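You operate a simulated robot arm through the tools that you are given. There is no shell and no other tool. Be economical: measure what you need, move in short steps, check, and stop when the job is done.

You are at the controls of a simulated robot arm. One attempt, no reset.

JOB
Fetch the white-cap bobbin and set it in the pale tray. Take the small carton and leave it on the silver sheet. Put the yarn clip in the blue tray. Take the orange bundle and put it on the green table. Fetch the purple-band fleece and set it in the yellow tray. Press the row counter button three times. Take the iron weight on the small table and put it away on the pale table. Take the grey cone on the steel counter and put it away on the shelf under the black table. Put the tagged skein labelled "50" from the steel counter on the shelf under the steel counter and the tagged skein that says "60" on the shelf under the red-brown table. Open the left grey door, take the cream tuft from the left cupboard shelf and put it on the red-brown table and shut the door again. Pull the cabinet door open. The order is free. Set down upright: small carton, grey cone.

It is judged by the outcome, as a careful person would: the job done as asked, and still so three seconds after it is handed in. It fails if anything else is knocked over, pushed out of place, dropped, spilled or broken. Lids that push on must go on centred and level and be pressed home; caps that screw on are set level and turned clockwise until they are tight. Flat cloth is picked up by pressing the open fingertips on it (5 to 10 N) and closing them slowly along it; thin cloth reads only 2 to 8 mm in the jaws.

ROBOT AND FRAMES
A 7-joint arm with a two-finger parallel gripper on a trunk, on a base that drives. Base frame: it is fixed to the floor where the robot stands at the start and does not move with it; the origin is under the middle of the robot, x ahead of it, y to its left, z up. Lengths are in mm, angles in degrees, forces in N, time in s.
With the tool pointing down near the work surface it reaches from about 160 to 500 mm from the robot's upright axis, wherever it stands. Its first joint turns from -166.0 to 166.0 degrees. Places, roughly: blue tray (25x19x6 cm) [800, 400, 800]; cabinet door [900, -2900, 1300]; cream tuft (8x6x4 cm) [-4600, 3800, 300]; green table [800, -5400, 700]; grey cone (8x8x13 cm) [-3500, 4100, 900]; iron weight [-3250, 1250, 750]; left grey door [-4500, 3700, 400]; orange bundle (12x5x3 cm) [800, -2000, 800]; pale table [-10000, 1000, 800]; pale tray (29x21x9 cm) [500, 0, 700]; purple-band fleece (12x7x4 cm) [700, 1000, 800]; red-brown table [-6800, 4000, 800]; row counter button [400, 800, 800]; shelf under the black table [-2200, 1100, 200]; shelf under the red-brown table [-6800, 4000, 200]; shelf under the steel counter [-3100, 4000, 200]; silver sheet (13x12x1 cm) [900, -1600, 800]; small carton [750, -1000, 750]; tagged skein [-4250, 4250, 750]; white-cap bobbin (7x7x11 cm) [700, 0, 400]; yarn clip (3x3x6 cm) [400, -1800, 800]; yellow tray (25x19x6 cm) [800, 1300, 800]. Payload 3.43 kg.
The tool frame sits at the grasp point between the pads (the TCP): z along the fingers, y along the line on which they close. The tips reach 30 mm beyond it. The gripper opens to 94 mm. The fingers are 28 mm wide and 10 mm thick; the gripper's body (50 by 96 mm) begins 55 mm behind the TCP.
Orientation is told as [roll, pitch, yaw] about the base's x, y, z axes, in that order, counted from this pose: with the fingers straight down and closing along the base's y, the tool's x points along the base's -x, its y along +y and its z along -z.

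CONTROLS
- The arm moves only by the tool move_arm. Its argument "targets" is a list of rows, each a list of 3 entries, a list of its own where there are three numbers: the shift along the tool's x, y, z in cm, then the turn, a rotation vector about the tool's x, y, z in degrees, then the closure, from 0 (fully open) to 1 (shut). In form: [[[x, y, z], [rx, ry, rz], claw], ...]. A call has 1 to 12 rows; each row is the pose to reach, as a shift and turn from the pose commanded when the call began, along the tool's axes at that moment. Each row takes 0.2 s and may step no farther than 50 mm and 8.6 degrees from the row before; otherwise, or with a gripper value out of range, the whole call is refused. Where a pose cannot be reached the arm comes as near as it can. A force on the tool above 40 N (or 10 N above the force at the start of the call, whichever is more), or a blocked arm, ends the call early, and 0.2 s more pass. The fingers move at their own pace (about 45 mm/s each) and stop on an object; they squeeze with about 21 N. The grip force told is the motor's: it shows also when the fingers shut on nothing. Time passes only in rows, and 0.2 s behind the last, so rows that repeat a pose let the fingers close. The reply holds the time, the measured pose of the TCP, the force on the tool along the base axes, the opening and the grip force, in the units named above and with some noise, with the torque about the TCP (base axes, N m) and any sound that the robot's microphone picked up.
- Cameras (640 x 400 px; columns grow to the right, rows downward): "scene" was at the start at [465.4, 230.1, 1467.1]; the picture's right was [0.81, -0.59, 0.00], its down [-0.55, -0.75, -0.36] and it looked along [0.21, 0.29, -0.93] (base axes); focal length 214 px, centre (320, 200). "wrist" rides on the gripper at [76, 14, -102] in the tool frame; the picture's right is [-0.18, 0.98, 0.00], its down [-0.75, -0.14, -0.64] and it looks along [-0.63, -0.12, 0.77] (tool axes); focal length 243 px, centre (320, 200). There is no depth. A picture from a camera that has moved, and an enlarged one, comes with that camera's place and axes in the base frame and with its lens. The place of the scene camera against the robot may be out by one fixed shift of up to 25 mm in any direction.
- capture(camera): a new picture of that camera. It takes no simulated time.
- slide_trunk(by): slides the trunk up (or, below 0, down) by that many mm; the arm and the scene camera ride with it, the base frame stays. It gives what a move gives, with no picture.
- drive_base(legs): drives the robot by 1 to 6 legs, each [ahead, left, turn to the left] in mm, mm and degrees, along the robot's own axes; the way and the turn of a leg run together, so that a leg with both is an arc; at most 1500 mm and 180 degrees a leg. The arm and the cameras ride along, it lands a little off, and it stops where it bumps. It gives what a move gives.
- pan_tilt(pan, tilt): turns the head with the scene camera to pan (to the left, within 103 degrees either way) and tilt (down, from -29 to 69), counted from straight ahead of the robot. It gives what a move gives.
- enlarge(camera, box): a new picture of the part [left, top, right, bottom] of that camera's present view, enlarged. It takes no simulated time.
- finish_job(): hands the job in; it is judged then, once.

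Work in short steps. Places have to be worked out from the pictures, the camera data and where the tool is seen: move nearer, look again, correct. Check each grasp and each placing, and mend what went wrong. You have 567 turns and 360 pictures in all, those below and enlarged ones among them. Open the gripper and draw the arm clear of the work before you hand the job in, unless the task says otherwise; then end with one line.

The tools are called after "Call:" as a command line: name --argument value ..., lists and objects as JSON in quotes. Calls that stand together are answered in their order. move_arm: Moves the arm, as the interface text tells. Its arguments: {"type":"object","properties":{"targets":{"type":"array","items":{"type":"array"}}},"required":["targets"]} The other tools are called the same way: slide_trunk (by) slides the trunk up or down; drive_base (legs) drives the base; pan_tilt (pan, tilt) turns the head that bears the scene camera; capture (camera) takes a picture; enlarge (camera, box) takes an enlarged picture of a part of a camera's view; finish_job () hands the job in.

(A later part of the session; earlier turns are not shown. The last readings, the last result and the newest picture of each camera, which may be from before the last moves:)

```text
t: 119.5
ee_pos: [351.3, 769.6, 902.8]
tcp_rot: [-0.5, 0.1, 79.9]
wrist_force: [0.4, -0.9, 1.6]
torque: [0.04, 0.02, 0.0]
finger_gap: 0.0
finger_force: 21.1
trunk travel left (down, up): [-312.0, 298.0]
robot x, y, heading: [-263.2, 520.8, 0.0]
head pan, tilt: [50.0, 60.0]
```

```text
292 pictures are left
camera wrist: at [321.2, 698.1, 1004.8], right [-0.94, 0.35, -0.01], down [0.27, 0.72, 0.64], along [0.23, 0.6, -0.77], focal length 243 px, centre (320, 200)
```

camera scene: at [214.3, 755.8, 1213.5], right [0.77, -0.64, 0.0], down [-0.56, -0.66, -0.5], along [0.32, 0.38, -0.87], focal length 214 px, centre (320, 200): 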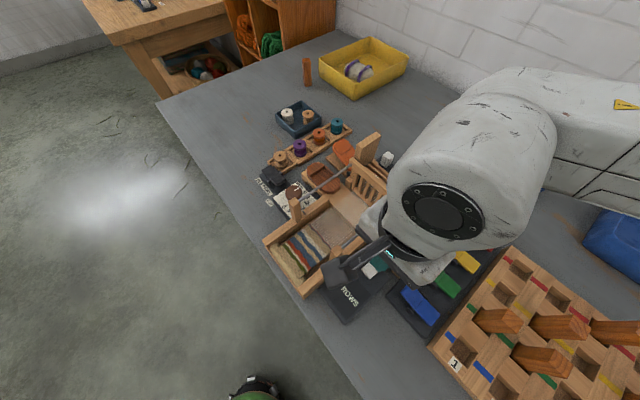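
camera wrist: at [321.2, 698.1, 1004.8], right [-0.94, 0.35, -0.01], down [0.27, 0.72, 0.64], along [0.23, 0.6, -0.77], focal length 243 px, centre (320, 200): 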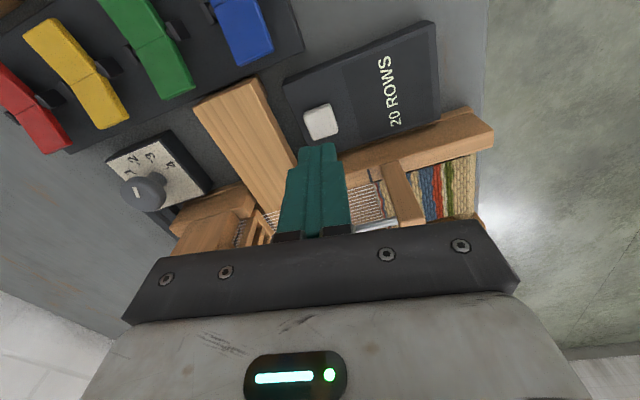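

Over the button. Descend toward it (tips about 12 mm above), and then press in small steps watching force and sound.

Call:
move_arm --targets '[[[-0.2, 0, 2.5], [0, 0, 0], 1], [[-0.2, 0, 4.5], [0, 0, 0], 1], [[-0.2, 0, 5.5], [0, 0, 0], 1], [[-0.2, 0, 6], [0, 0, 0], 1], [[-0.2, 0, 6.3], [0, 0, 0], 1]]'

Call:
move_arm --targets '[[[0, 0, 0.2], [0, 0, 0], 1], [[0, 0, 0.4], [0, 0, 0], 1]]'

Call:
capture --camera "wrist"

```text
t: 120.8
ee_pos: [349.8, 773.4, 840.1]
tcp_rot: [-0.4, 0.2, 79.7]
wrist_force: [-1.6, 0.2, 4.3]
torque: [-0.03, 0.06, 0.0]
finger_gap: 0.1
finger_force: 21.0
trunk travel left (down, up): [-312.0, 298.0]
robot x, y, heading: [-259.2, 516.5, 0.1]
head pan, tilt: [50.0, 60.0]
heard: click
```

```text
t: 121.3
ee_pos: [350.5, 771.1, 837.3]
tcp_rot: [-0.7, 0.0, 79.7]
wrist_force: [-1.5, -2.7, 20.3]
torque: [-0.03, 0.05, 0.06]
finger_gap: 0.2
finger_force: 21.1
trunk travel left (down, up): [-312.0, 298.0]
robot x, y, heading: [-262.5, 517.5, 0.1]
head pan, tilt: [50.0, 60.0]
```

```text
291 pictures are left
camera wrist: at [321.6, 699.9, 939.0], right [-0.93, 0.36, -0.01], down [0.27, 0.72, 0.64], along [0.24, 0.6, -0.77], focal length 243 px, centre (320, 200)
```

wrist: 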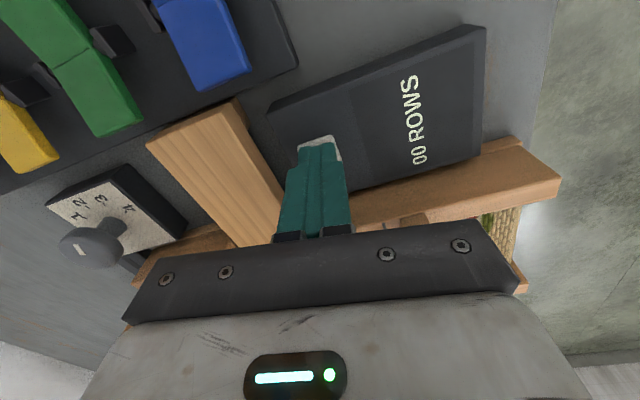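

Click 1 heard. Rise to release and check the display.

Call:
move_arm --targets '[[[0, 0, -0.4], [0, 0, 0], 1], [[0, 0, -1], [0, 0, 0], 1], [[0, 0, -1.6], [0, 0, 0], 1]]'

Call:
enlarge --camera "wrist" --box '[260, 30, 500, 180]'

```text
t: 122.2
ee_pos: [351.0, 772.1, 851.1]
tcp_rot: [-0.4, 0.1, 79.7]
wrist_force: [-0.8, -0.8, -0.1]
torque: [0.0, 0.01, -0.01]
finger_gap: 0.0
finger_force: 21.1
trunk travel left (down, up): [-312.0, 298.0]
robot x, y, heading: [-265.4, 518.7, -0.0]
head pan, tilt: [50.0, 60.0]
```

```text
2.67 times, centred on (380, 105) of wrist
camera zoom: at [322.5, 699.9, 953.4], right [-0.93, 0.36, -0.01], down [0.27, 0.72, 0.64], along [0.24, 0.6, -0.77], focal length 647 px, centre (160, 453)
```

zoom: 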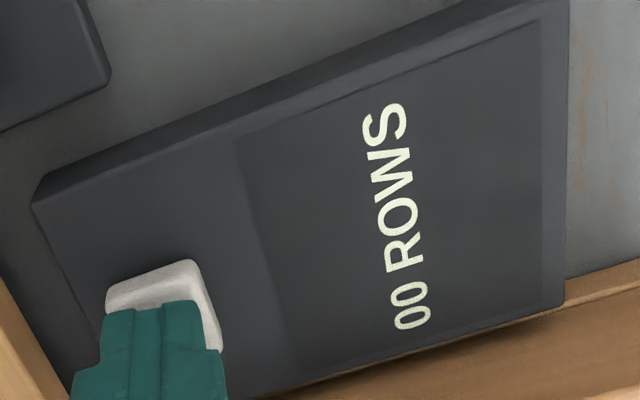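

The display changed on the press. Press the second time.

Call:
move_arm --targets '[[[0, 0, 0.6], [0, 0, 0], 1], [[0, 0, 1], [0, 0, 0], 1], [[0, 0, 1.3], [0, 0, 0], 1], [[0, 0, 1.3], [0, 0, 0], 1], [[0, 0, 0.6], [0, 0, 0], 1], [[0, 0, 0], [0, 0, 0], 1]]'

Call:
enlarge --camera "wrist" --box '[260, 30, 500, 180]'

```text
t: 123.5
ee_pos: [352.1, 772.0, 851.6]
tcp_rot: [-0.6, 0.1, 79.8]
wrist_force: [-0.5, -0.2, -0.7]
torque: [0.01, 0.0, 0.0]
finger_gap: 0.1
finger_force: 20.6
trunk travel left (down, up): [-312.0, 298.0]
robot x, y, heading: [-259.6, 519.6, 0.0]
head pan, tilt: [50.0, 60.0]
heard: click
```

```text
2.67 times, centred on (380, 105) of wrist
camera zoom: at [322.0, 700.0, 953.5], right [-0.93, 0.36, -0.01], down [0.27, 0.72, 0.64], along [0.24, 0.6, -0.77], focal length 647 px, centre (160, 453)
```

zoom: 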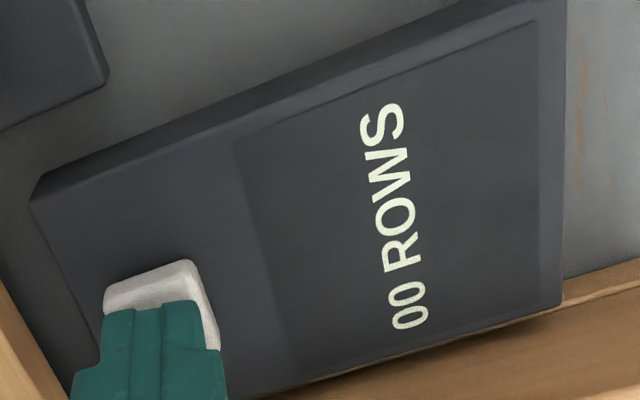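

Click 2 heard. Press the third time, then rise clear.

Call:
move_arm --targets '[[[0, 0, 0.6], [0, 0, 0], 1], [[0, 0, 1], [0, 0, 0], 1], [[0, 0, 1.3], [0, 0, 0], 1], [[0, 0, 1.3], [0, 0, 0], 1], [[0, 0, 0.6], [0, 0, 0], 1], [[0, 0, 0], [0, 0, 0], 1]]'

Call:
slide_trunk --by 200

Call:
enlarge --camera "wrist" --box '[200, 30, 440, 180]'

```text
t: 125.0
ee_pos: [350.8, 772.5, 852.3]
tcp_rot: [-0.6, 0.1, 79.8]
wrist_force: [-0.5, -0.1, -0.7]
torque: [0.02, 0.02, 0.0]
finger_gap: 0.1
finger_force: 21.3
trunk travel left (down, up): [-312.0, 298.0]
robot x, y, heading: [-261.2, 521.2, -0.2]
head pan, tilt: [50.0, 60.0]
heard: click
```

```text
t: 127.1
ee_pos: [351.7, 773.1, 1051.5]
tcp_rot: [-0.6, 0.1, 79.6]
wrist_force: [-0.1, -1.3, -0.5]
torque: [0.0, 0.01, 0.01]
finger_gap: 0.0
finger_force: 21.5
trunk travel left (down, up): [-512.0, 98.0]
robot x, y, heading: [-261.7, 523.4, 0.0]
head pan, tilt: [50.0, 60.0]
```

```text
2.67 times, centred on (320, 105) of wrist
camera zoom: at [322.5, 699.9, 1154.0], right [-0.93, 0.36, -0.01], down [0.27, 0.72, 0.64], along [0.24, 0.6, -0.77], focal length 647 px, centre (320, 453)
```

zoom: 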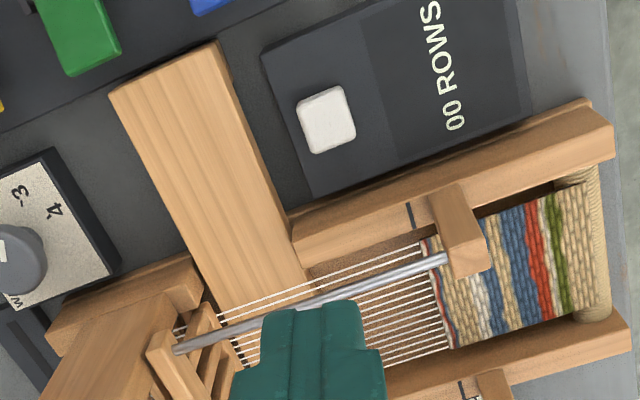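

All three presses clicked. Next, the right counter: back off, drive to y≈−1250, and look.

Call:
drive_base --legs '[[-350, 0, 0], [0, -1200, 0], [0, -570, 0]]'

Call:
pan_tilt --pan 0 --tilt 40

Call:
capture --camera "scene"

Call:
pan_tilt --pan -35 --tilt 30

Call:
capture --camera "scene"

```text
t: 137.9
ee_pos: [11.7, -993.6, 1052.0]
tcp_rot: [-0.6, 0.1, 79.7]
wrist_force: [-0.6, -0.2, 0.4]
torque: [0.02, 0.01, 0.0]
finger_gap: 0.1
finger_force: 20.6
trunk travel left (down, up): [-512.0, 98.0]
robot x, y, heading: [-603.8, -1245.5, -0.0]
head pan, tilt: [50.0, 60.0]
```

```text
t: 139.1
ee_pos: [12.4, -992.9, 1051.9]
tcp_rot: [-0.7, 0.1, 79.8]
wrist_force: [-0.6, 0.4, 1.0]
torque: [0.0, 0.0, 0.0]
finger_gap: 0.0
finger_force: 20.8
trunk travel left (down, up): [-512.0, 98.0]
robot x, y, heading: [-602.9, -1244.4, 0.4]
head pan, tilt: [0.0, 40.0]
```

```text
287 pictures are left
camera scene: at [-83.6, -1060.9, 1440.1], right [0.0, -1.0, 0.0], down [-0.64, 0.0, -0.77], along [0.77, 0.0, -0.64], focal length 214 px, centre (320, 200)
```

scene: 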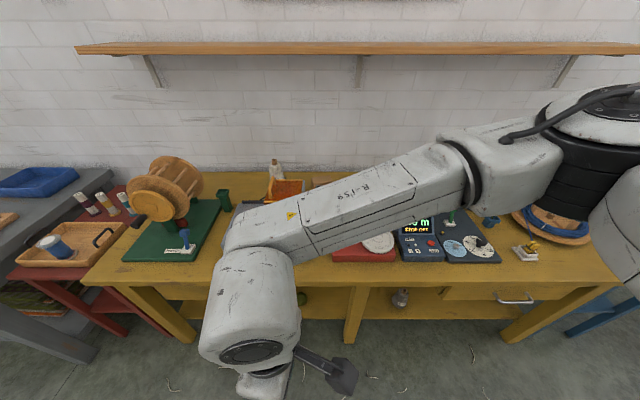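

```text
t: 140.1
ee_pos: [11.8, -995.0, 1052.3]
tcp_rot: [-0.6, 0.1, 79.7]
wrist_force: [-0.5, 0.3, 0.7]
torque: [0.01, 0.02, 0.01]
finger_gap: 0.1
finger_force: 21.2
trunk travel left (down, up): [-512.0, 98.0]
robot x, y, heading: [-601.1, -1245.9, -0.2]
head pan, tilt: [-35.0, 30.0]
```

```text
286 pictures are left
camera scene: at [-94.5, -1112.8, 1455.5], right [-0.57, -0.82, 0.0], down [-0.41, 0.29, -0.87], along [0.71, -0.5, -0.5], focal length 214 px, centre (320, 200)
```

scene: 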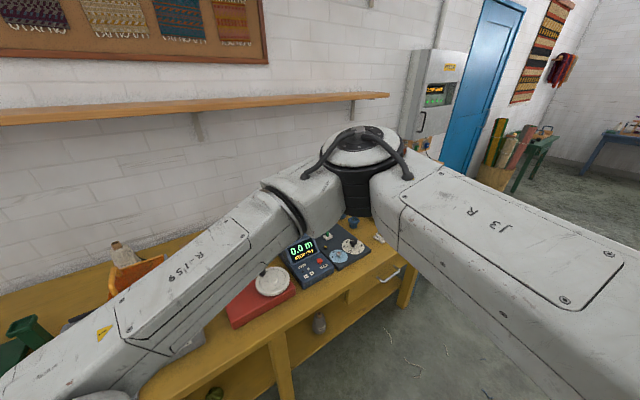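

The wall shelf's underside is about z 1370 at x≈850, so I'll keep the elbow below it. Rotate the tool back to yaw 0, drive ahead 350 and look with the wrist camera.

Call:
move_arm --targets '[[[0, 0, 0], [0, 0, 8], 0], [[0, 0, 0], [0, 0, 16], 0], [[0, 0, 0], [0, 0, 24], 0], [[0, 0, 0], [0, 0, 32], 0], [[0, 0, 0], [0, 0, 40], 0], [[0, 0, 0], [0, 0, 48], 0], [[0, 0, 0], [0, 0, 56], 0], [[0, 0, 0], [0, 0, 64], 0], [[0, 0, 0], [0, 0, 72], 0], [[0, 0, 0], [0, 0, 80], 0]]'

Call:
drive_base --legs '[[350, 0, 0]]'

Call:
capture --camera "wrist"

Call:
capture --camera "scene"

```text
t: 142.3
ee_pos: [11.3, -992.9, 1051.4]
tcp_rot: [-0.2, -0.5, -0.5]
wrist_force: [-0.3, -0.2, -0.3]
torque: [0.03, -0.01, 0.03]
finger_gap: 93.8
finger_force: 0.1
trunk travel left (down, up): [-512.0, 98.0]
robot x, y, heading: [-599.4, -1243.0, 0.0]
head pan, tilt: [-35.0, 30.0]
```

```text
t: 144.6
ee_pos: [362.6, -994.5, 1052.7]
tcp_rot: [-0.3, -0.4, -0.2]
wrist_force: [0.7, 0.0, -0.1]
torque: [-0.04, -0.01, -0.03]
finger_gap: 94.2
finger_force: 0.1
trunk travel left (down, up): [-512.0, 98.0]
robot x, y, heading: [-249.4, -1246.5, -0.1]
head pan, tilt: [-35.0, 30.0]
```

```text
285 pictures are left
camera wrist: at [284.9, -979.2, 1153.4], right [0.19, 0.98, 0.0], down [0.75, -0.14, 0.65], along [0.64, -0.12, -0.76], focal length 243 px, centre (320, 200)
```

wrist: 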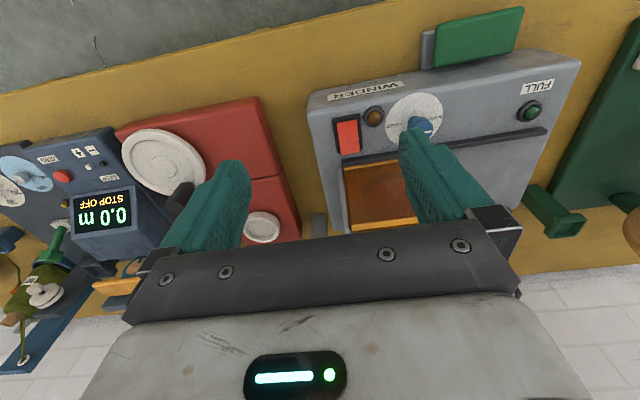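

```text
284 pictures are left
camera scene: at [256.5, -1113.3, 1455.6], right [-0.57, -0.82, 0.0], down [-0.41, 0.29, -0.87], along [0.71, -0.5, -0.5], focal length 214 px, centre (320, 200)
```

scene: 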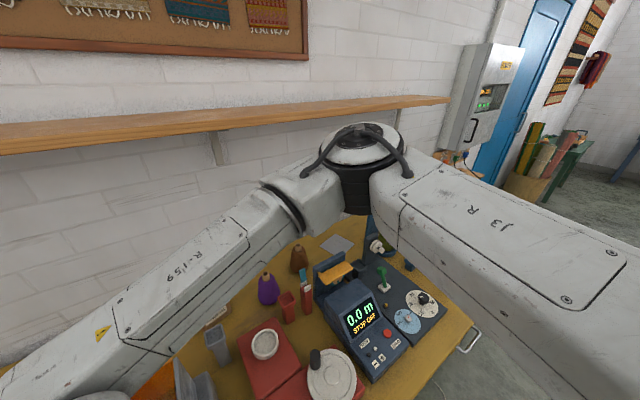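

Call:
pan_tilt --pan 25 --tilt 69

Call:
capture --camera "scene"

Call:
pan_tilt --pan 60 --tilt 45

Call:
capture --camera "scene"

```text
t: 145.9
ee_pos: [363.4, -993.9, 1050.4]
tcp_rot: [-0.2, -0.4, -0.4]
wrist_force: [-0.3, 0.0, 0.5]
torque: [-0.01, 0.0, -0.01]
finger_gap: 94.0
finger_force: 0.0
trunk travel left (down, up): [-512.0, 98.0]
robot x, y, heading: [-247.9, -1245.4, -0.0]
head pan, tilt: [25.0, 68.8]
```

```text
283 pictures are left
camera scene: at [233.3, -1037.8, 1404.1], right [0.42, -0.91, 0.0], down [-0.85, -0.39, -0.36], along [0.33, 0.15, -0.93], focal length 214 px, centre (320, 200)
```

scene: 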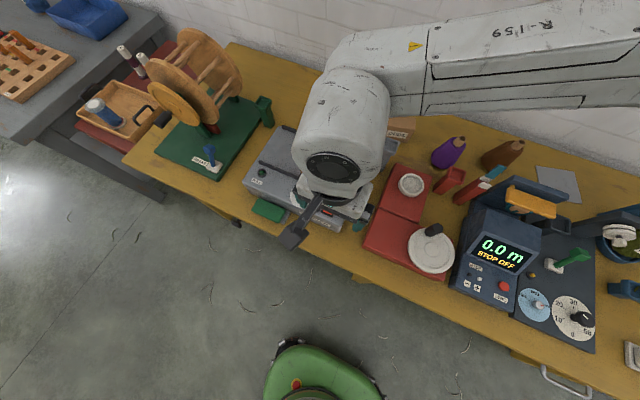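

```text
t: 146.9
ee_pos: [361.7, -993.8, 1051.4]
tcp_rot: [-0.2, -0.6, -0.3]
wrist_force: [0.6, -0.7, -0.2]
torque: [-0.02, 0.01, -0.01]
finger_gap: 94.0
finger_force: 0.1
trunk travel left (down, up): [-512.0, 98.0]
robot x, y, heading: [-252.7, -1246.2, -0.2]
head pan, tilt: [60.0, 45.0]
```

```text
282 pictures are left
camera scene: at [223.3, -991.0, 1432.9], right [0.87, -0.5, 0.0], down [-0.35, -0.61, -0.71], along [0.35, 0.61, -0.71], focal length 214 px, centre (320, 200)
```

scene: 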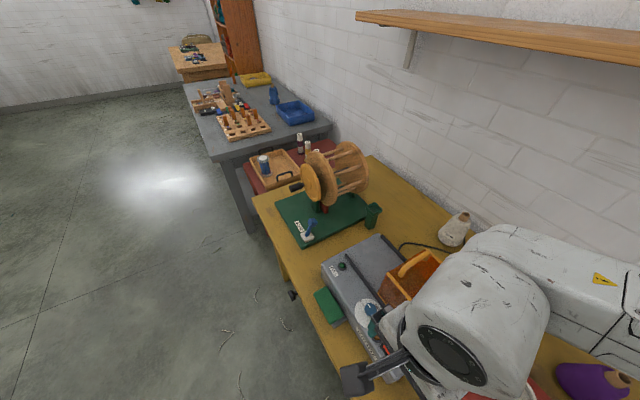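

There's a labelled brown box near (815, −1055) behind the hand. I'll lower the trunk 100 (elbow safely under the shelf), shift right 60, and move closer to see it with the wrist camera.

Call:
slide_trunk --by -70

Call:
drive_base --legs '[[0, -60, 0], [180, 0, 0]]'

Call:
capture --camera "wrist"

Call:
pan_tilt --pan 10 --tilt 50

Call:
capture --camera "scene"

```text
t: 147.9
ee_pos: [362.5, -994.2, 982.3]
tcp_rot: [-0.2, -0.5, -0.3]
wrist_force: [-0.2, -0.2, -0.5]
torque: [0.0, 0.02, 0.0]
finger_gap: 94.0
finger_force: 0.0
trunk travel left (down, up): [-442.0, 168.0]
robot x, y, heading: [-250.1, -1244.0, -0.2]
head pan, tilt: [60.0, 45.0]
```

```text
t: 150.0
ee_pos: [544.0, -1054.7, 981.1]
tcp_rot: [-0.2, -0.4, -0.4]
wrist_force: [-1.1, 0.2, 0.5]
torque: [0.04, -0.02, 0.01]
finger_gap: 94.0
finger_force: 0.0
trunk travel left (down, up): [-442.0, 168.0]
robot x, y, heading: [-70.3, -1304.8, -0.1]
head pan, tilt: [60.0, 45.0]
```

```text
281 pictures are left
camera wrist: at [466.9, -1039.8, 1083.4], right [0.19, 0.98, 0.0], down [0.75, -0.14, 0.65], along [0.64, -0.13, -0.76], focal length 243 px, centre (320, 200)
```

wrist: 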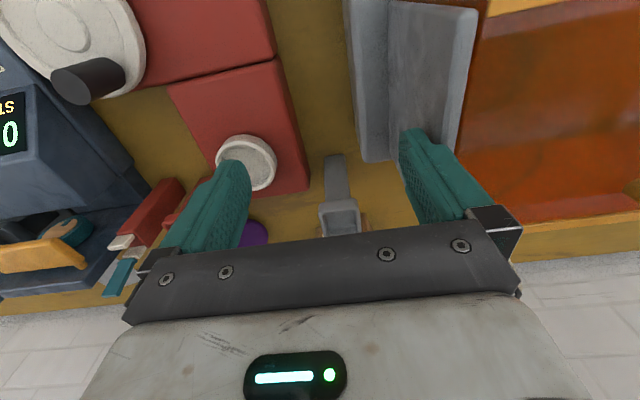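

```text
t: 151.2
ee_pos: [543.9, -1054.8, 980.0]
tcp_rot: [-0.1, -0.5, -0.3]
wrist_force: [-0.5, -0.5, 0.1]
torque: [-0.02, 0.02, 0.04]
finger_gap: 94.2
finger_force: 0.1
trunk travel left (down, up): [-442.0, 168.0]
robot x, y, heading: [-69.2, -1302.4, -0.2]
head pan, tilt: [10.0, 50.0]
```

```text
280 pictures are left
camera scene: at [440.3, -1108.6, 1356.0], right [0.17, -0.99, 0.0], down [-0.75, -0.13, -0.64], along [0.63, 0.11, -0.77], focal length 214 px, centre (320, 200)
```

scene: 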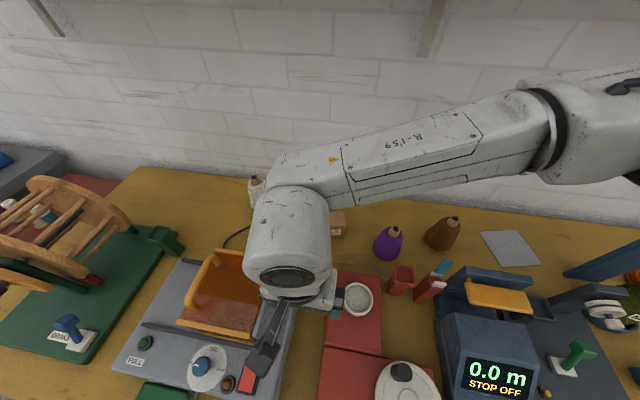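

Call:
enlarge --camera "scene" --box '[300, 180, 440, 280]'

```text
4.00 times, centred on (370, 230) of scene
camera zoom: at [440.3, -1108.6, 1356.0], right [0.17, -0.99, 0.0], down [-0.75, -0.13, -0.64], along [0.63, 0.11, -0.77], focal length 858 px, centre (120, 80)
```

zoom: 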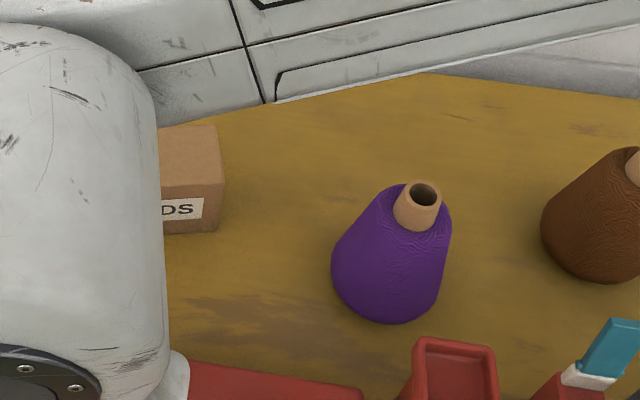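

The carton's right-front edge is near (802, −1101), about 50 mm deep and 67 mm high. I'll drive 90 ahead, then move over it with yaw −90° to close along x.

Call:
drive_base --legs '[[90, 0, 0]]'

Call:
move_arm --targets '[[[-1.6, -0.1, 0], [0, 0, 7.5], 0], [[-3.2, -0.2, 0], [0, 0, 15], 0], [[-4.8, -0.4, 0], [0, 0, 22.5], 0], [[-6.4, -0.5, 0], [0, 0, 30], 0], [[-8, -0.6, 0], [0, 0, 37.5], 0], [[-9.6, -0.7, 0], [0, 0, 45], 0], [[-11.2, -0.9, 0], [0, 0, 52.5], 0], [[-12.8, -1, 0], [0, 0, 60], 0], [[-14.4, -1.1, 0], [0, 0, 67.5], 0], [[-16, -1.2, 0], [0, 0, 75], 0], [[-17.6, -1.4, 0], [0, 0, 82.5], 0], [[-19.3, -1.5, 0], [0, 0, 90], 0]]'

Call:
capture --camera "wrist"

Call:
capture --camera "scene"

```text
t: 152.3
ee_pos: [635.2, -1055.4, 982.0]
tcp_rot: [-0.2, -0.5, -0.3]
wrist_force: [-0.2, -0.3, -0.6]
torque: [-0.02, -0.02, -0.02]
finger_gap: 94.0
finger_force: 0.1
trunk travel left (down, up): [-442.0, 168.0]
robot x, y, heading: [21.8, -1307.4, -0.1]
head pan, tilt: [10.0, 50.0]
```

```text
t: 154.9
ee_pos: [827.1, -1072.0, 983.6]
tcp_rot: [0.4, -0.2, -90.5]
wrist_force: [0.2, 0.1, -0.4]
torque: [-0.02, 0.01, -0.02]
finger_gap: 93.8
finger_force: 0.0
trunk travel left (down, up): [-442.0, 168.0]
robot x, y, heading: [22.7, -1303.1, 0.1]
head pan, tilt: [10.0, 50.0]
```

```text
278 pictures are left
camera wrist: at [841.1, -995.5, 1085.7], right [0.98, -0.19, 0.01], down [-0.15, -0.75, 0.64], along [-0.12, -0.63, -0.77], focal length 243 px, centre (320, 200)
```

wrist: 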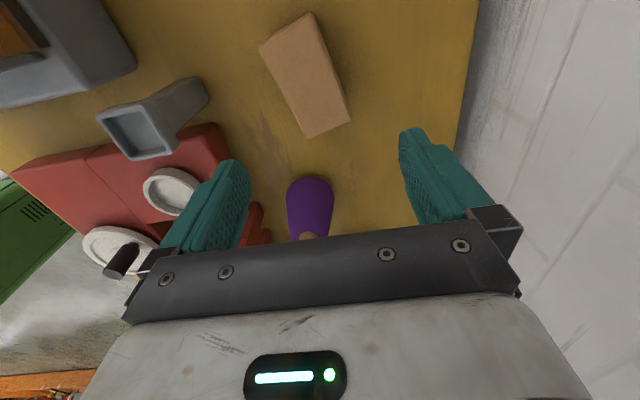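

```text
277 pictures are left
camera scene: at [530.6, -1109.2, 1356.0], right [0.17, -0.99, 0.0], down [-0.75, -0.13, -0.64], along [0.63, 0.11, -0.77], focal length 214 px, centre (320, 200)
```

scene: 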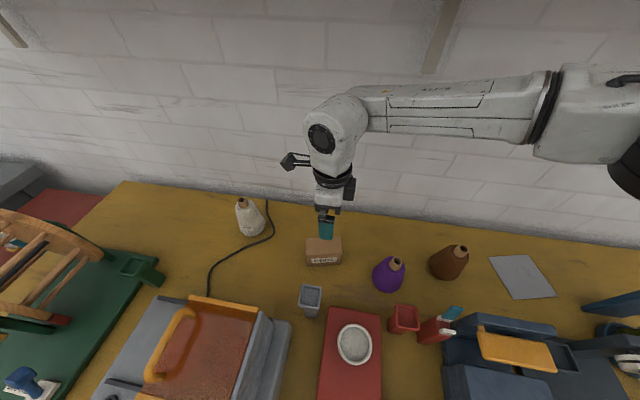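

Carton centre ≈ (820, −1055), rotated 12°, width ~48 mm along x. Adjust and lower 110 mm, then check.

Call:
move_arm --targets '[[[0.8, -0.3, 0], [0, 0, -6], 0], [[1.7, -0.7, 0], [0, 0, -12], 0]]'

Call:
slide_trunk --by -100

Call:
capture --camera "wrist"

Call:
capture --camera "scene"

```text
t: 155.5
ee_pos: [820.5, -1054.8, 983.6]
tcp_rot: [0.5, -0.3, -78.5]
wrist_force: [0.6, 0.3, -0.3]
torque: [0.02, -0.02, -0.03]
finger_gap: 94.0
finger_force: 0.1
trunk travel left (down, up): [-442.0, 168.0]
robot x, y, heading: [23.0, -1305.4, -0.3]
head pan, tilt: [10.0, 50.0]
```

```text
t: 156.8
ee_pos: [819.5, -1055.6, 883.3]
tcp_rot: [0.6, -0.2, -78.4]
wrist_force: [-1.0, -0.2, 0.5]
torque: [-0.06, 0.01, -0.01]
finger_gap: 94.1
finger_force: 0.0
trunk travel left (down, up): [-342.0, 268.0]
robot x, y, heading: [22.1, -1305.0, -0.1]
head pan, tilt: [10.0, 50.0]
```

```text
276 pictures are left
camera wrist: at [817.6, -976.8, 985.6], right [1.0, 0.02, 0.01], down [0.01, -0.76, 0.64], along [0.02, -0.64, -0.76], focal length 243 px, centre (320, 200)
```

wrist: 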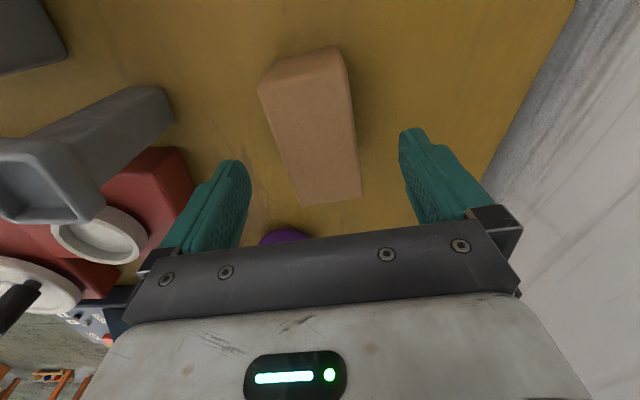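

```text
275 pictures are left
camera scene: at [530.6, -1109.2, 1256.0], right [0.17, -0.99, 0.0], down [-0.75, -0.13, -0.64], along [0.63, 0.11, -0.77], focal length 214 px, centre (320, 200)
```

scene: 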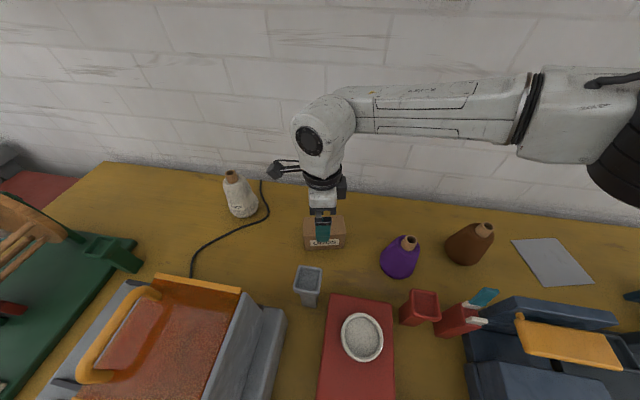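

Small correction (y+8, x−3, yaw 3°), then descend 60 mm and close.

Call:
move_arm --targets '[[[0.9, -0.1, 1], [0, 0, -3], 0], [[0.9, -0.1, 3], [0, 0, -3], 0], [[0.9, -0.1, 5], [0, 0, -3], 0], [[0.9, -0.1, 6], [0, 0, -3], 0]]'

Call:
capture --camera "wrist"

```text
t: 157.8
ee_pos: [817.9, -1045.9, 824.2]
tcp_rot: [0.5, -0.3, -75.4]
wrist_force: [0.2, 0.2, 0.1]
torque: [0.0, -0.01, -0.03]
finger_gap: 94.0
finger_force: 0.0
trunk travel left (down, up): [-342.0, 268.0]
robot x, y, heading: [21.8, -1305.1, 0.2]
head pan, tilt: [10.0, 50.0]
```

```text
274 pictures are left
camera wrist: at [811.8, -968.6, 925.6], right [1.0, 0.07, 0.01], down [0.05, -0.76, 0.65], along [0.05, -0.64, -0.76], focal length 243 px, centre (320, 200)
```

wrist: 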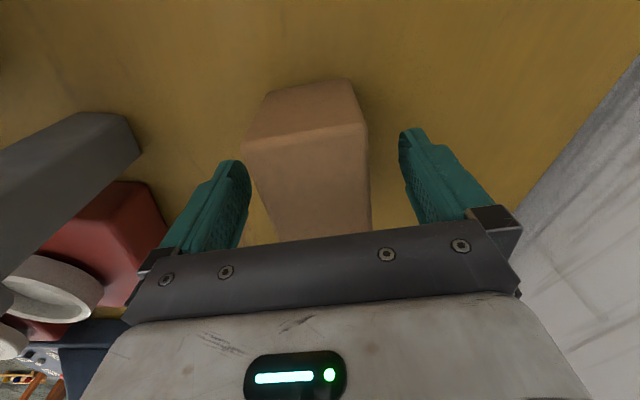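

Carton sits between the fingers. Close and lift.

Call:
move_arm --targets '[[[0, 0, 0], [0, 0, 0], 0.4], [[0, 0, 0], [0, 0, 0], 0.7], [[0, 0, 0], [0, 0, 0], 1], [[0, 0, 0], [0, 0, 0], 1], [[0, 0, 0], [0, 0, 0], 1]]'

Call:
slide_trunk --by 165

Call:
capture --camera "wrist"

Call:
capture --camera "scene"

```text
t: 159.0
ee_pos: [819.0, -1045.9, 823.3]
tcp_rot: [0.6, -0.3, -75.4]
wrist_force: [0.9, 0.8, 0.5]
torque: [0.02, -0.04, -0.01]
finger_gap: 58.6
finger_force: 21.5
trunk travel left (down, up): [-342.0, 268.0]
robot x, y, heading: [23.6, -1305.4, -0.1]
head pan, tilt: [10.0, 50.0]
```

```text
t: 160.9
ee_pos: [817.8, -1045.7, 988.2]
tcp_rot: [0.5, -0.3, -75.3]
wrist_force: [-0.2, 0.0, 0.2]
torque: [0.0, 0.0, 0.02]
finger_gap: 58.4
finger_force: 21.1
trunk travel left (down, up): [-507.0, 103.0]
robot x, y, heading: [19.9, -1304.1, -0.4]
head pan, tilt: [10.0, 50.0]
```

```text
273 pictures are left
camera wrist: at [811.8, -968.6, 1090.6], right [1.0, 0.07, 0.01], down [0.05, -0.76, 0.65], along [0.05, -0.64, -0.76], focal length 243 px, centre (320, 200)
```

wrist: 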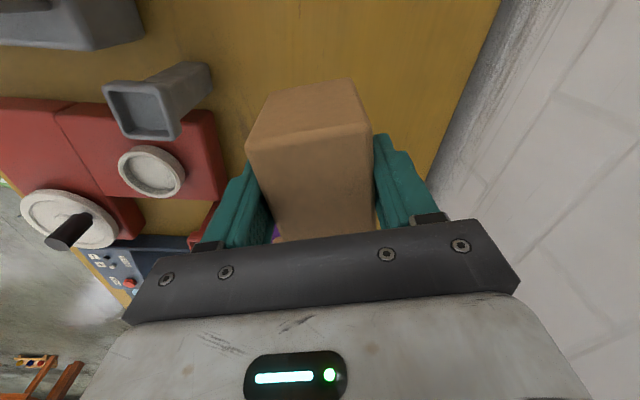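

```text
272 pictures are left
camera scene: at [530.7, -1109.2, 1420.9], right [0.17, -0.99, 0.0], down [-0.76, -0.13, -0.64], along [0.63, 0.11, -0.77], focal length 214 px, centre (320, 200)
```

scene: 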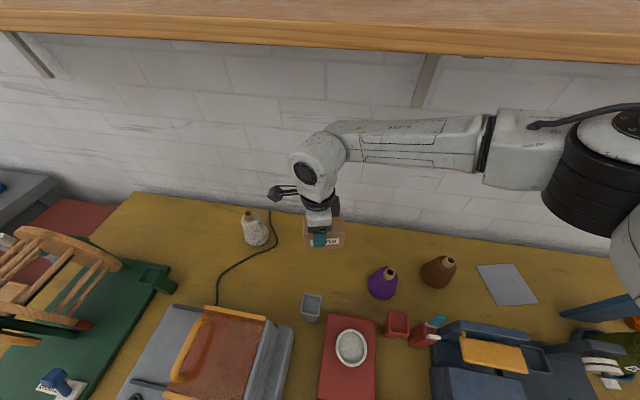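

Carton gripped and lifted. The silver sheet's centre is about (857, −1585), tilted the same way. Drive right 539 mm, then extend the arm 38 mm in x.

Call:
drive_base --legs '[[0, -539, 0]]'

Call:
move_arm --targets '[[[-0.5, 1.9, 0], [0, 0, 0], 1], [[-0.95, 3.7, 0], [0, 0, 0], 1]]'

Call:
capture --camera "wrist"

Call:
capture --camera "scene"

```text
t: 164.1
ee_pos: [817.1, -1592.4, 988.3]
tcp_rot: [0.4, -0.3, -75.4]
wrist_force: [0.2, 0.8, -0.6]
torque: [0.0, 0.01, 0.02]
finger_gap: 58.5
finger_force: 20.8
trunk travel left (down, up): [-507.0, 103.0]
robot x, y, heading: [19.9, -1851.4, -0.3]
head pan, tilt: [10.0, 50.0]
```

```text
t: 164.7
ee_pos: [854.8, -1590.5, 988.3]
tcp_rot: [0.6, -0.3, -75.4]
wrist_force: [-0.2, 0.6, -0.5]
torque: [-0.02, -0.01, -0.01]
finger_gap: 58.3
finger_force: 20.6
trunk travel left (down, up): [-507.0, 103.0]
robot x, y, heading: [20.3, -1851.0, -0.3]
head pan, tilt: [10.0, 50.0]
```

```text
271 pictures are left
camera wrist: at [848.8, -1513.5, 1090.5], right [1.0, 0.07, 0.01], down [0.05, -0.76, 0.64], along [0.05, -0.64, -0.76], focal length 243 px, centre (320, 200)
```

wrist: 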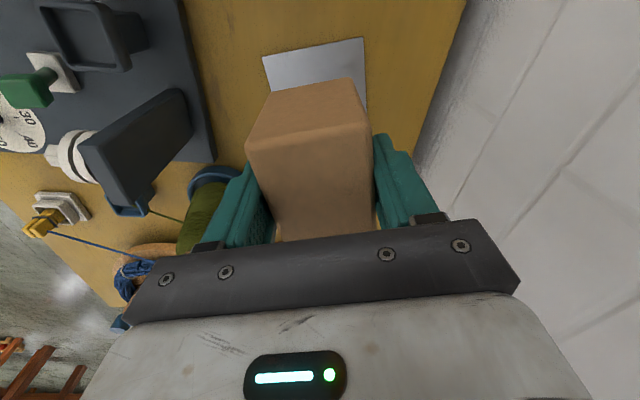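

```text
270 pictures are left
camera scene: at [529.1, -1654.5, 1421.0], right [0.17, -0.99, 0.0], down [-0.75, -0.13, -0.64], along [0.63, 0.11, -0.77], focal length 214 px, centre (320, 200)
```

scene: 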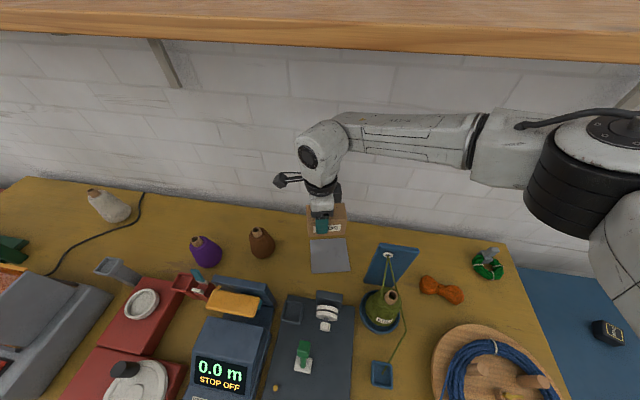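

Sheet centre refined to (857, −1613). Shift −23 mm in y, then lower the trunk 148 mm and settle with the arm.

Call:
move_arm --targets '[[[-2.2, -0.3, 0], [0, 0, 0], 1]]'

Call:
slide_trunk --by -140

Call:
capture --camera "wrist"

Call:
enlarge --camera "scene" --box '[240, 140, 440, 265]'

```text
t: 165.1
ee_pos: [857.2, -1615.1, 989.8]
tcp_rot: [0.5, -0.5, -75.3]
wrist_force: [0.2, 0.1, -0.1]
torque: [-0.04, 0.01, -0.02]
finger_gap: 58.5
finger_force: 20.7
trunk travel left (down, up): [-507.0, 103.0]
robot x, y, heading: [21.7, -1848.6, 0.0]
head pan, tilt: [10.0, 50.0]
```

```text
t: 166.7
ee_pos: [857.8, -1612.8, 850.0]
tcp_rot: [0.5, -0.3, -75.4]
wrist_force: [-0.5, 0.1, -0.2]
torque: [-0.02, 0.0, 0.0]
finger_gap: 58.5
finger_force: 21.1
trunk travel left (down, up): [-367.0, 243.0]
robot x, y, heading: [21.2, -1846.3, -0.2]
head pan, tilt: [10.0, 50.0]
```

```text
269 pictures are left
camera wrist: at [850.7, -1536.0, 951.3], right [1.0, 0.07, 0.01], down [0.05, -0.76, 0.65], along [0.05, -0.64, -0.76], focal length 243 px, centre (320, 200)
```

wrist: 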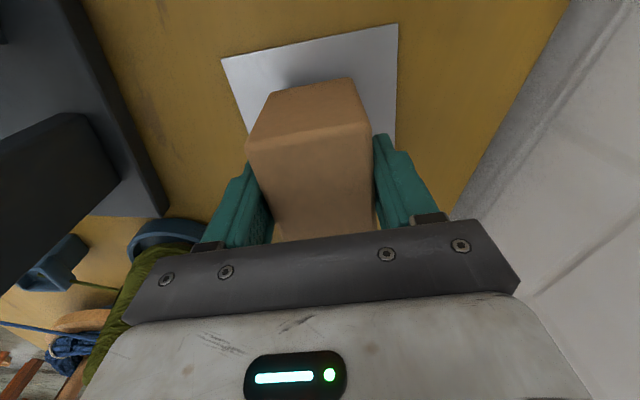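

```text
3.20 times, centred on (340, 202) of scene
camera zoom: at [529.1, -1654.5, 1281.0], right [0.17, -0.99, 0.0], down [-0.75, -0.13, -0.64], along [0.63, 0.11, -0.77], focal length 686 px, centre (256, 192)
```

zoom: 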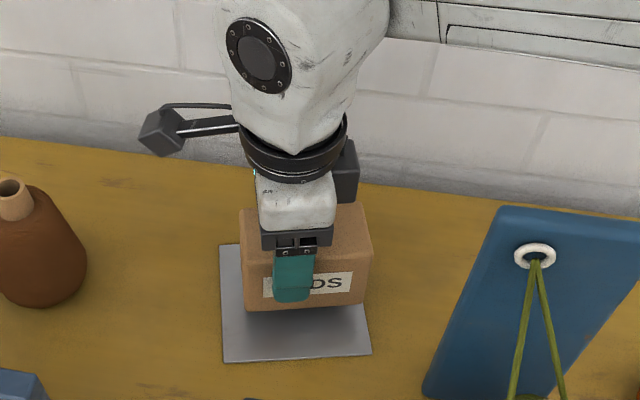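

The carton is nearly centred but ~9 mm too far to −y. Shift +9 mm in y and lower in small steps until contact.

Call:
move_arm --targets '[[[0.9, 0.2, 0], [0, 0, 0], 1], [[0.9, 0.2, 0.8], [0, 0, 0], 1], [[0.9, 0.2, 1.2], [0, 0, 0], 1], [[0.9, 0.2, 1.5], [0, 0, 0], 1], [[0.9, 0.2, 1.8], [0, 0, 0], 1]]'

Call:
enlarge --camera "scene" --box '[240, 140, 440, 265]'

```text
t: 167.9
ee_pos: [857.8, -1604.0, 831.2]
tcp_rot: [0.6, -0.4, -75.4]
wrist_force: [0.1, 0.0, -1.3]
torque: [0.0, 0.03, 0.01]
finger_gap: 58.3
finger_force: 20.7
trunk travel left (down, up): [-367.0, 243.0]
robot x, y, heading: [16.9, -1852.1, 0.0]
head pan, tilt: [10.0, 50.0]
```

```text
3.20 times, centred on (340, 202) of scene
camera zoom: at [529.1, -1654.5, 1281.0], right [0.17, -0.99, 0.0], down [-0.75, -0.13, -0.64], along [0.63, 0.11, -0.77], focal length 686 px, centre (256, 192)
```

zoom: 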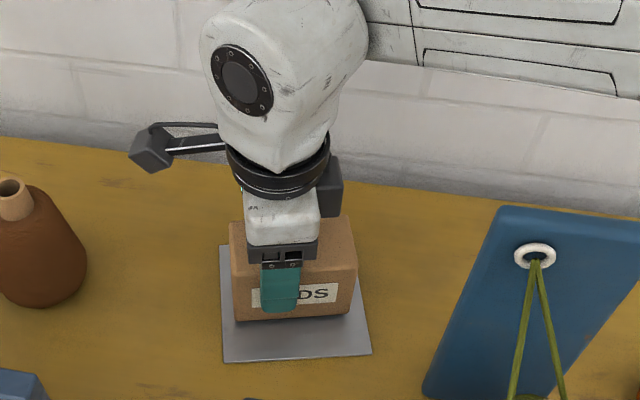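

Call:
move_arm --targets '[[[0, 0, 0.2], [0, 0, 0], 1], [[0, 0, 0.4], [0, 0, 0], 1]]'

Call:
move_arm --targets '[[[0, 0, 0.2], [0, 0, 0], 1], [[0, 0, 0.4], [0, 0, 0], 1]]'

```text
t: 168.5
ee_pos: [856.3, -1604.8, 825.9]
tcp_rot: [0.5, -0.3, -75.5]
wrist_force: [-0.5, 0.2, 0.6]
torque: [-0.05, 0.05, 0.0]
finger_gap: 58.3
finger_force: 21.1
trunk travel left (down, up): [-367.0, 243.0]
robot x, y, heading: [17.7, -1852.0, -0.3]
head pan, tilt: [10.0, 50.0]
```

```text
t: 169.1
ee_pos: [858.6, -1604.3, 825.1]
tcp_rot: [0.6, -0.2, -75.4]
wrist_force: [-1.1, -0.4, 19.9]
torque: [-0.01, 0.08, -0.03]
finger_gap: 58.8
finger_force: 21.1
trunk travel left (down, up): [-367.0, 243.0]
robot x, y, heading: [18.7, -1852.1, -0.5]
head pan, tilt: [10.0, 50.0]
```

Contact (20 N). Release and rise, then check.

Call:
move_arm --targets '[[[0, 0, -0.2], [0, 0, 0], 0.9], [[0, 0, -0.2], [0, 0, 0], 0.5], [[0, 0, -0.2], [0, 0, 0], 0.1], [[0, 0, -0.2], [0, 0, 0], 0], [[0, 0, -0.2], [0, 0, 0], 0], [[0, 0, -4], [0, 0, 0], 0], [[0, 0, -8], [0, 0, 0], 0], [[0, 0, -12], [0, 0, 0], 0]]'

Call:
enlarge --camera "scene" --box '[240, 140, 440, 265]'

Call:
capture --camera "scene"

```text
t: 170.9
ee_pos: [855.5, -1604.5, 943.3]
tcp_rot: [0.3, -0.4, -75.4]
wrist_force: [0.6, -0.3, -0.7]
torque: [-0.02, 0.0, 0.0]
finger_gap: 93.9
finger_force: 0.0
trunk travel left (down, up): [-367.0, 243.0]
robot x, y, heading: [20.7, -1851.9, -0.2]
head pan, tilt: [10.0, 50.0]
```

```text
3.20 times, centred on (340, 202) of scene
camera zoom: at [529.2, -1654.4, 1280.8], right [0.17, -0.99, 0.0], down [-0.76, -0.13, -0.64], along [0.63, 0.11, -0.77], focal length 686 px, centre (256, 192)
```

zoom: 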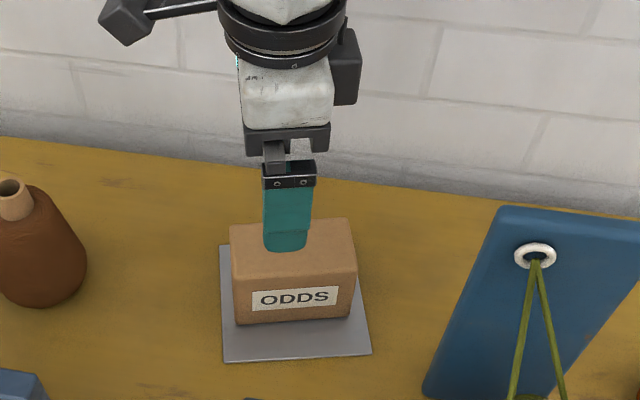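

```text
265 pictures are left
camera scene: at [529.2, -1654.4, 1280.8], right [0.17, -0.99, 0.0], down [-0.76, -0.13, -0.64], along [0.63, 0.11, -0.77], focal length 214 px, centre (320, 200)
```

scene: 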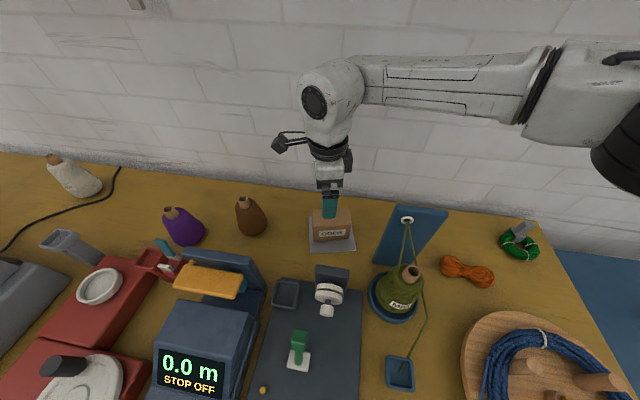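

Carton is upright on the sheet. Next the orange bundle at about (802, −1930). Raise 140 to clear the blue panel (top ≈ z 990), drive right 326 and retract 53 mm in x.

Call:
slide_trunk --by 140

Call:
drive_base --legs '[[0, -326, 0]]'

Call:
move_arm --targets '[[[0.7, -2.5, 0], [0, 0, 0], 0], [[1.3, -5.1, 0], [0, 0, 0], 0]]'

Call:
capture --camera "wrist"

Call:
capture --camera "scene"

```text
t: 172.6
ee_pos: [845.7, -1605.0, 1063.2]
tcp_rot: [-1.4, -0.1, -75.3]
wrist_force: [-0.3, 0.4, -0.4]
torque: [0.01, 0.03, 0.02]
finger_gap: 93.7
finger_force: 0.2
trunk travel left (down, up): [-507.0, 103.0]
robot x, y, heading: [15.6, -1849.3, -0.2]
head pan, tilt: [10.0, 50.0]
```

```text
t: 174.2
ee_pos: [833.8, -1620.0, 1055.4]
tcp_rot: [-3.2, 1.5, -65.1]
wrist_force: [0.3, 0.9, -0.2]
torque: [0.01, -0.02, 0.03]
finger_gap: 94.0
finger_force: 0.0
trunk travel left (down, up): [-507.0, 103.0]
robot x, y, heading: [71.8, -1999.8, 9.2]
head pan, tilt: [10.0, 50.0]
stopped in leg 1: the robot was blocked; the commanded pose is now the measured one
```

```text
t: 174.8
ee_pos: [780.5, -1620.3, 1049.7]
tcp_rot: [-3.8, 1.6, -64.6]
wrist_force: [0.5, 0.1, 0.2]
torque: [0.0, 0.05, 0.01]
finger_gap: 94.0
finger_force: 0.0
trunk travel left (down, up): [-507.0, 103.0]
robot x, y, heading: [78.4, -1999.3, 9.7]
head pan, tilt: [10.0, 50.0]
```

```text
264 pictures are left
camera wrist: at [767.4, -1544.9, 1153.1], right [0.96, 0.26, -0.07], down [0.24, -0.74, 0.63], along [0.11, -0.62, -0.77], focal length 243 px, centre (320, 200)
```

wrist: 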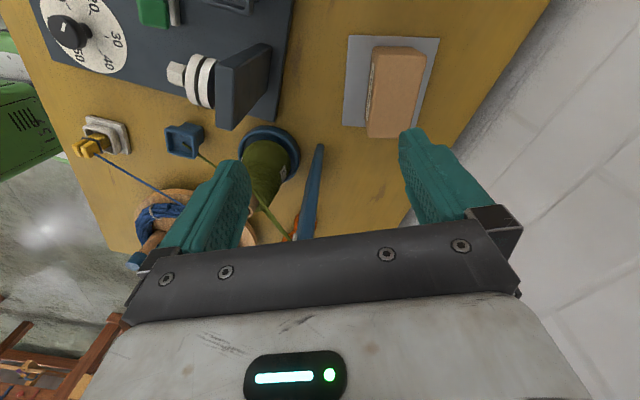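

```text
263 pictures are left
camera scene: at [527.3, -1702.7, 1422.7], right [0.34, -0.94, 0.01], down [-0.71, -0.26, -0.65], along [0.61, 0.21, -0.76], focal length 214 px, centre (320, 200)
```

scene: 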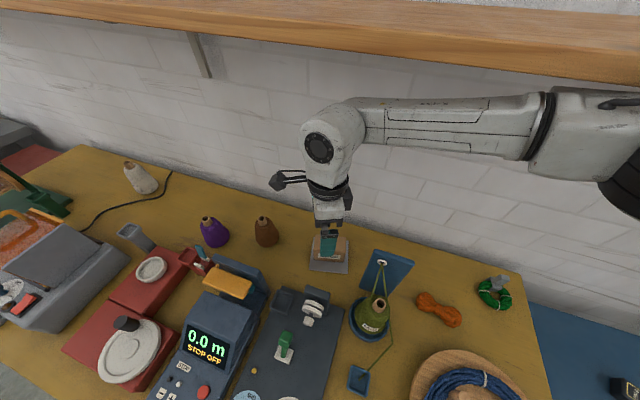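

The elbow got caught under the shelf. Lower the trunk right away to free it.

Call:
slide_trunk --by -100

Call:
pan_tilt --pan -30 --tilt 20

Call:
capture --camera "scene"

```text
t: 176.2
ee_pos: [792.9, -1638.2, 950.5]
tcp_rot: [-3.7, 1.8, -65.8]
wrist_force: [0.9, -0.3, -0.5]
torque: [-0.01, 0.03, -0.03]
finger_gap: 94.1
finger_force: 0.0
trunk travel left (down, up): [-407.0, 203.0]
robot x, y, heading: [67.9, -2003.9, 8.8]
head pan, tilt: [10.0, 50.0]
```

```text
t: 177.2
ee_pos: [792.0, -1639.7, 951.6]
tcp_rot: [-3.6, 1.6, -65.8]
wrist_force: [-1.2, 0.1, -0.6]
torque: [-0.01, 0.03, -0.01]
finger_gap: 94.2
finger_force: 0.1
trunk travel left (down, up): [-407.0, 203.0]
robot x, y, heading: [73.6, -2003.6, 8.9]
head pan, tilt: [-30.0, 20.0]
```

```text
262 pictures are left
camera scene: at [559.4, -1786.6, 1366.5], right [-0.36, -0.93, 0.0], down [-0.32, 0.12, -0.94], along [0.88, -0.34, -0.34], focal length 214 px, centre (320, 200)
```

scene: 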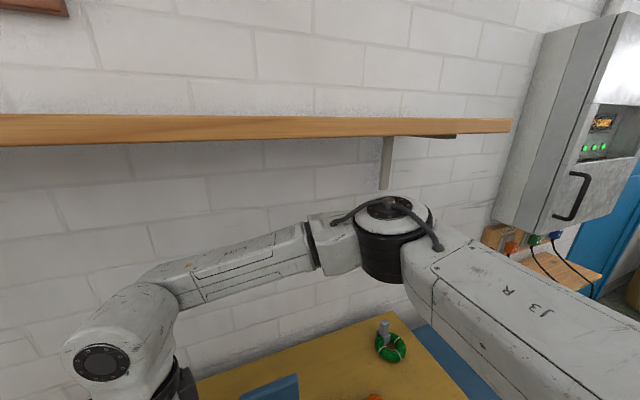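

Freed; the shelf is intact and the elbow sits below it. Back straight off 250 mm and correct the heading.

Call:
drive_base --legs '[[-250, 0, 0], [0, 0, -9]]'

Call:
capture --camera "wrist"

Call:
pan_tilt --pan 20 --tilt 50

Call:
capture --camera "scene"

```text
t: 178.3
ee_pos: [746.4, -1650.6, 952.9]
tcp_rot: [-1.7, 1.4, -66.7]
wrist_force: [17.5, 11.5, -5.1]
torque: [0.39, -0.73, -0.49]
finger_gap: 82.6
finger_force: 0.0
trunk travel left (down, up): [-407.0, 203.0]
robot x, y, heading: [8.4, -2013.0, 8.8]
head pan, tilt: [-30.0, 20.0]
stopped in leg 1: the force on the tool passed its limit at 57 N (the readings are from after the stop); the commanded pose is now the measured one
```

```text
261 pictures are left
camera wrist: at [732.8, -1575.5, 1057.0], right [0.98, 0.22, -0.03], down [0.19, -0.76, 0.63], along [0.11, -0.62, -0.78], focal length 243 px, centre (320, 200)
```

wrist: 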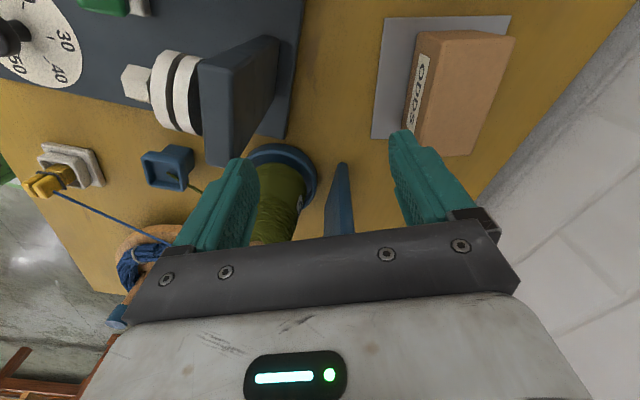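

```text
t: 179.5
ee_pos: [744.2, -1651.1, 953.1]
tcp_rot: [-1.9, 1.3, -66.7]
wrist_force: [24.1, 12.4, 1.9]
torque: [0.32, -0.63, -0.46]
finger_gap: 78.2
finger_force: 0.1
trunk travel left (down, up): [-407.0, 203.0]
robot x, y, heading: [11.1, -2011.5, 8.5]
head pan, tilt: [20.0, 50.0]
```

```text
260 pictures are left
camera scene: at [479.0, -1725.4, 1320.7], right [0.48, -0.88, 0.0], down [-0.67, -0.37, -0.64], along [0.56, 0.31, -0.77], focal length 214 px, centre (320, 200)
```

scene: 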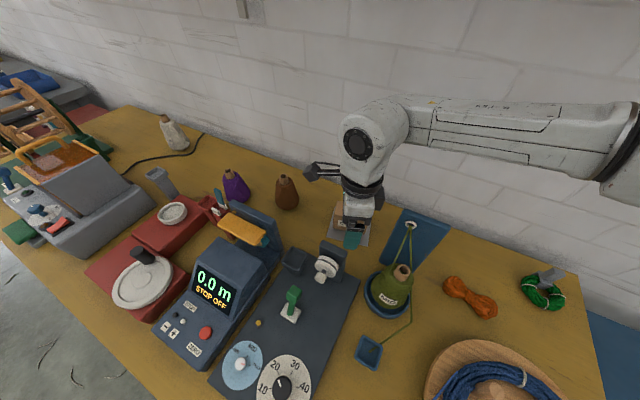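

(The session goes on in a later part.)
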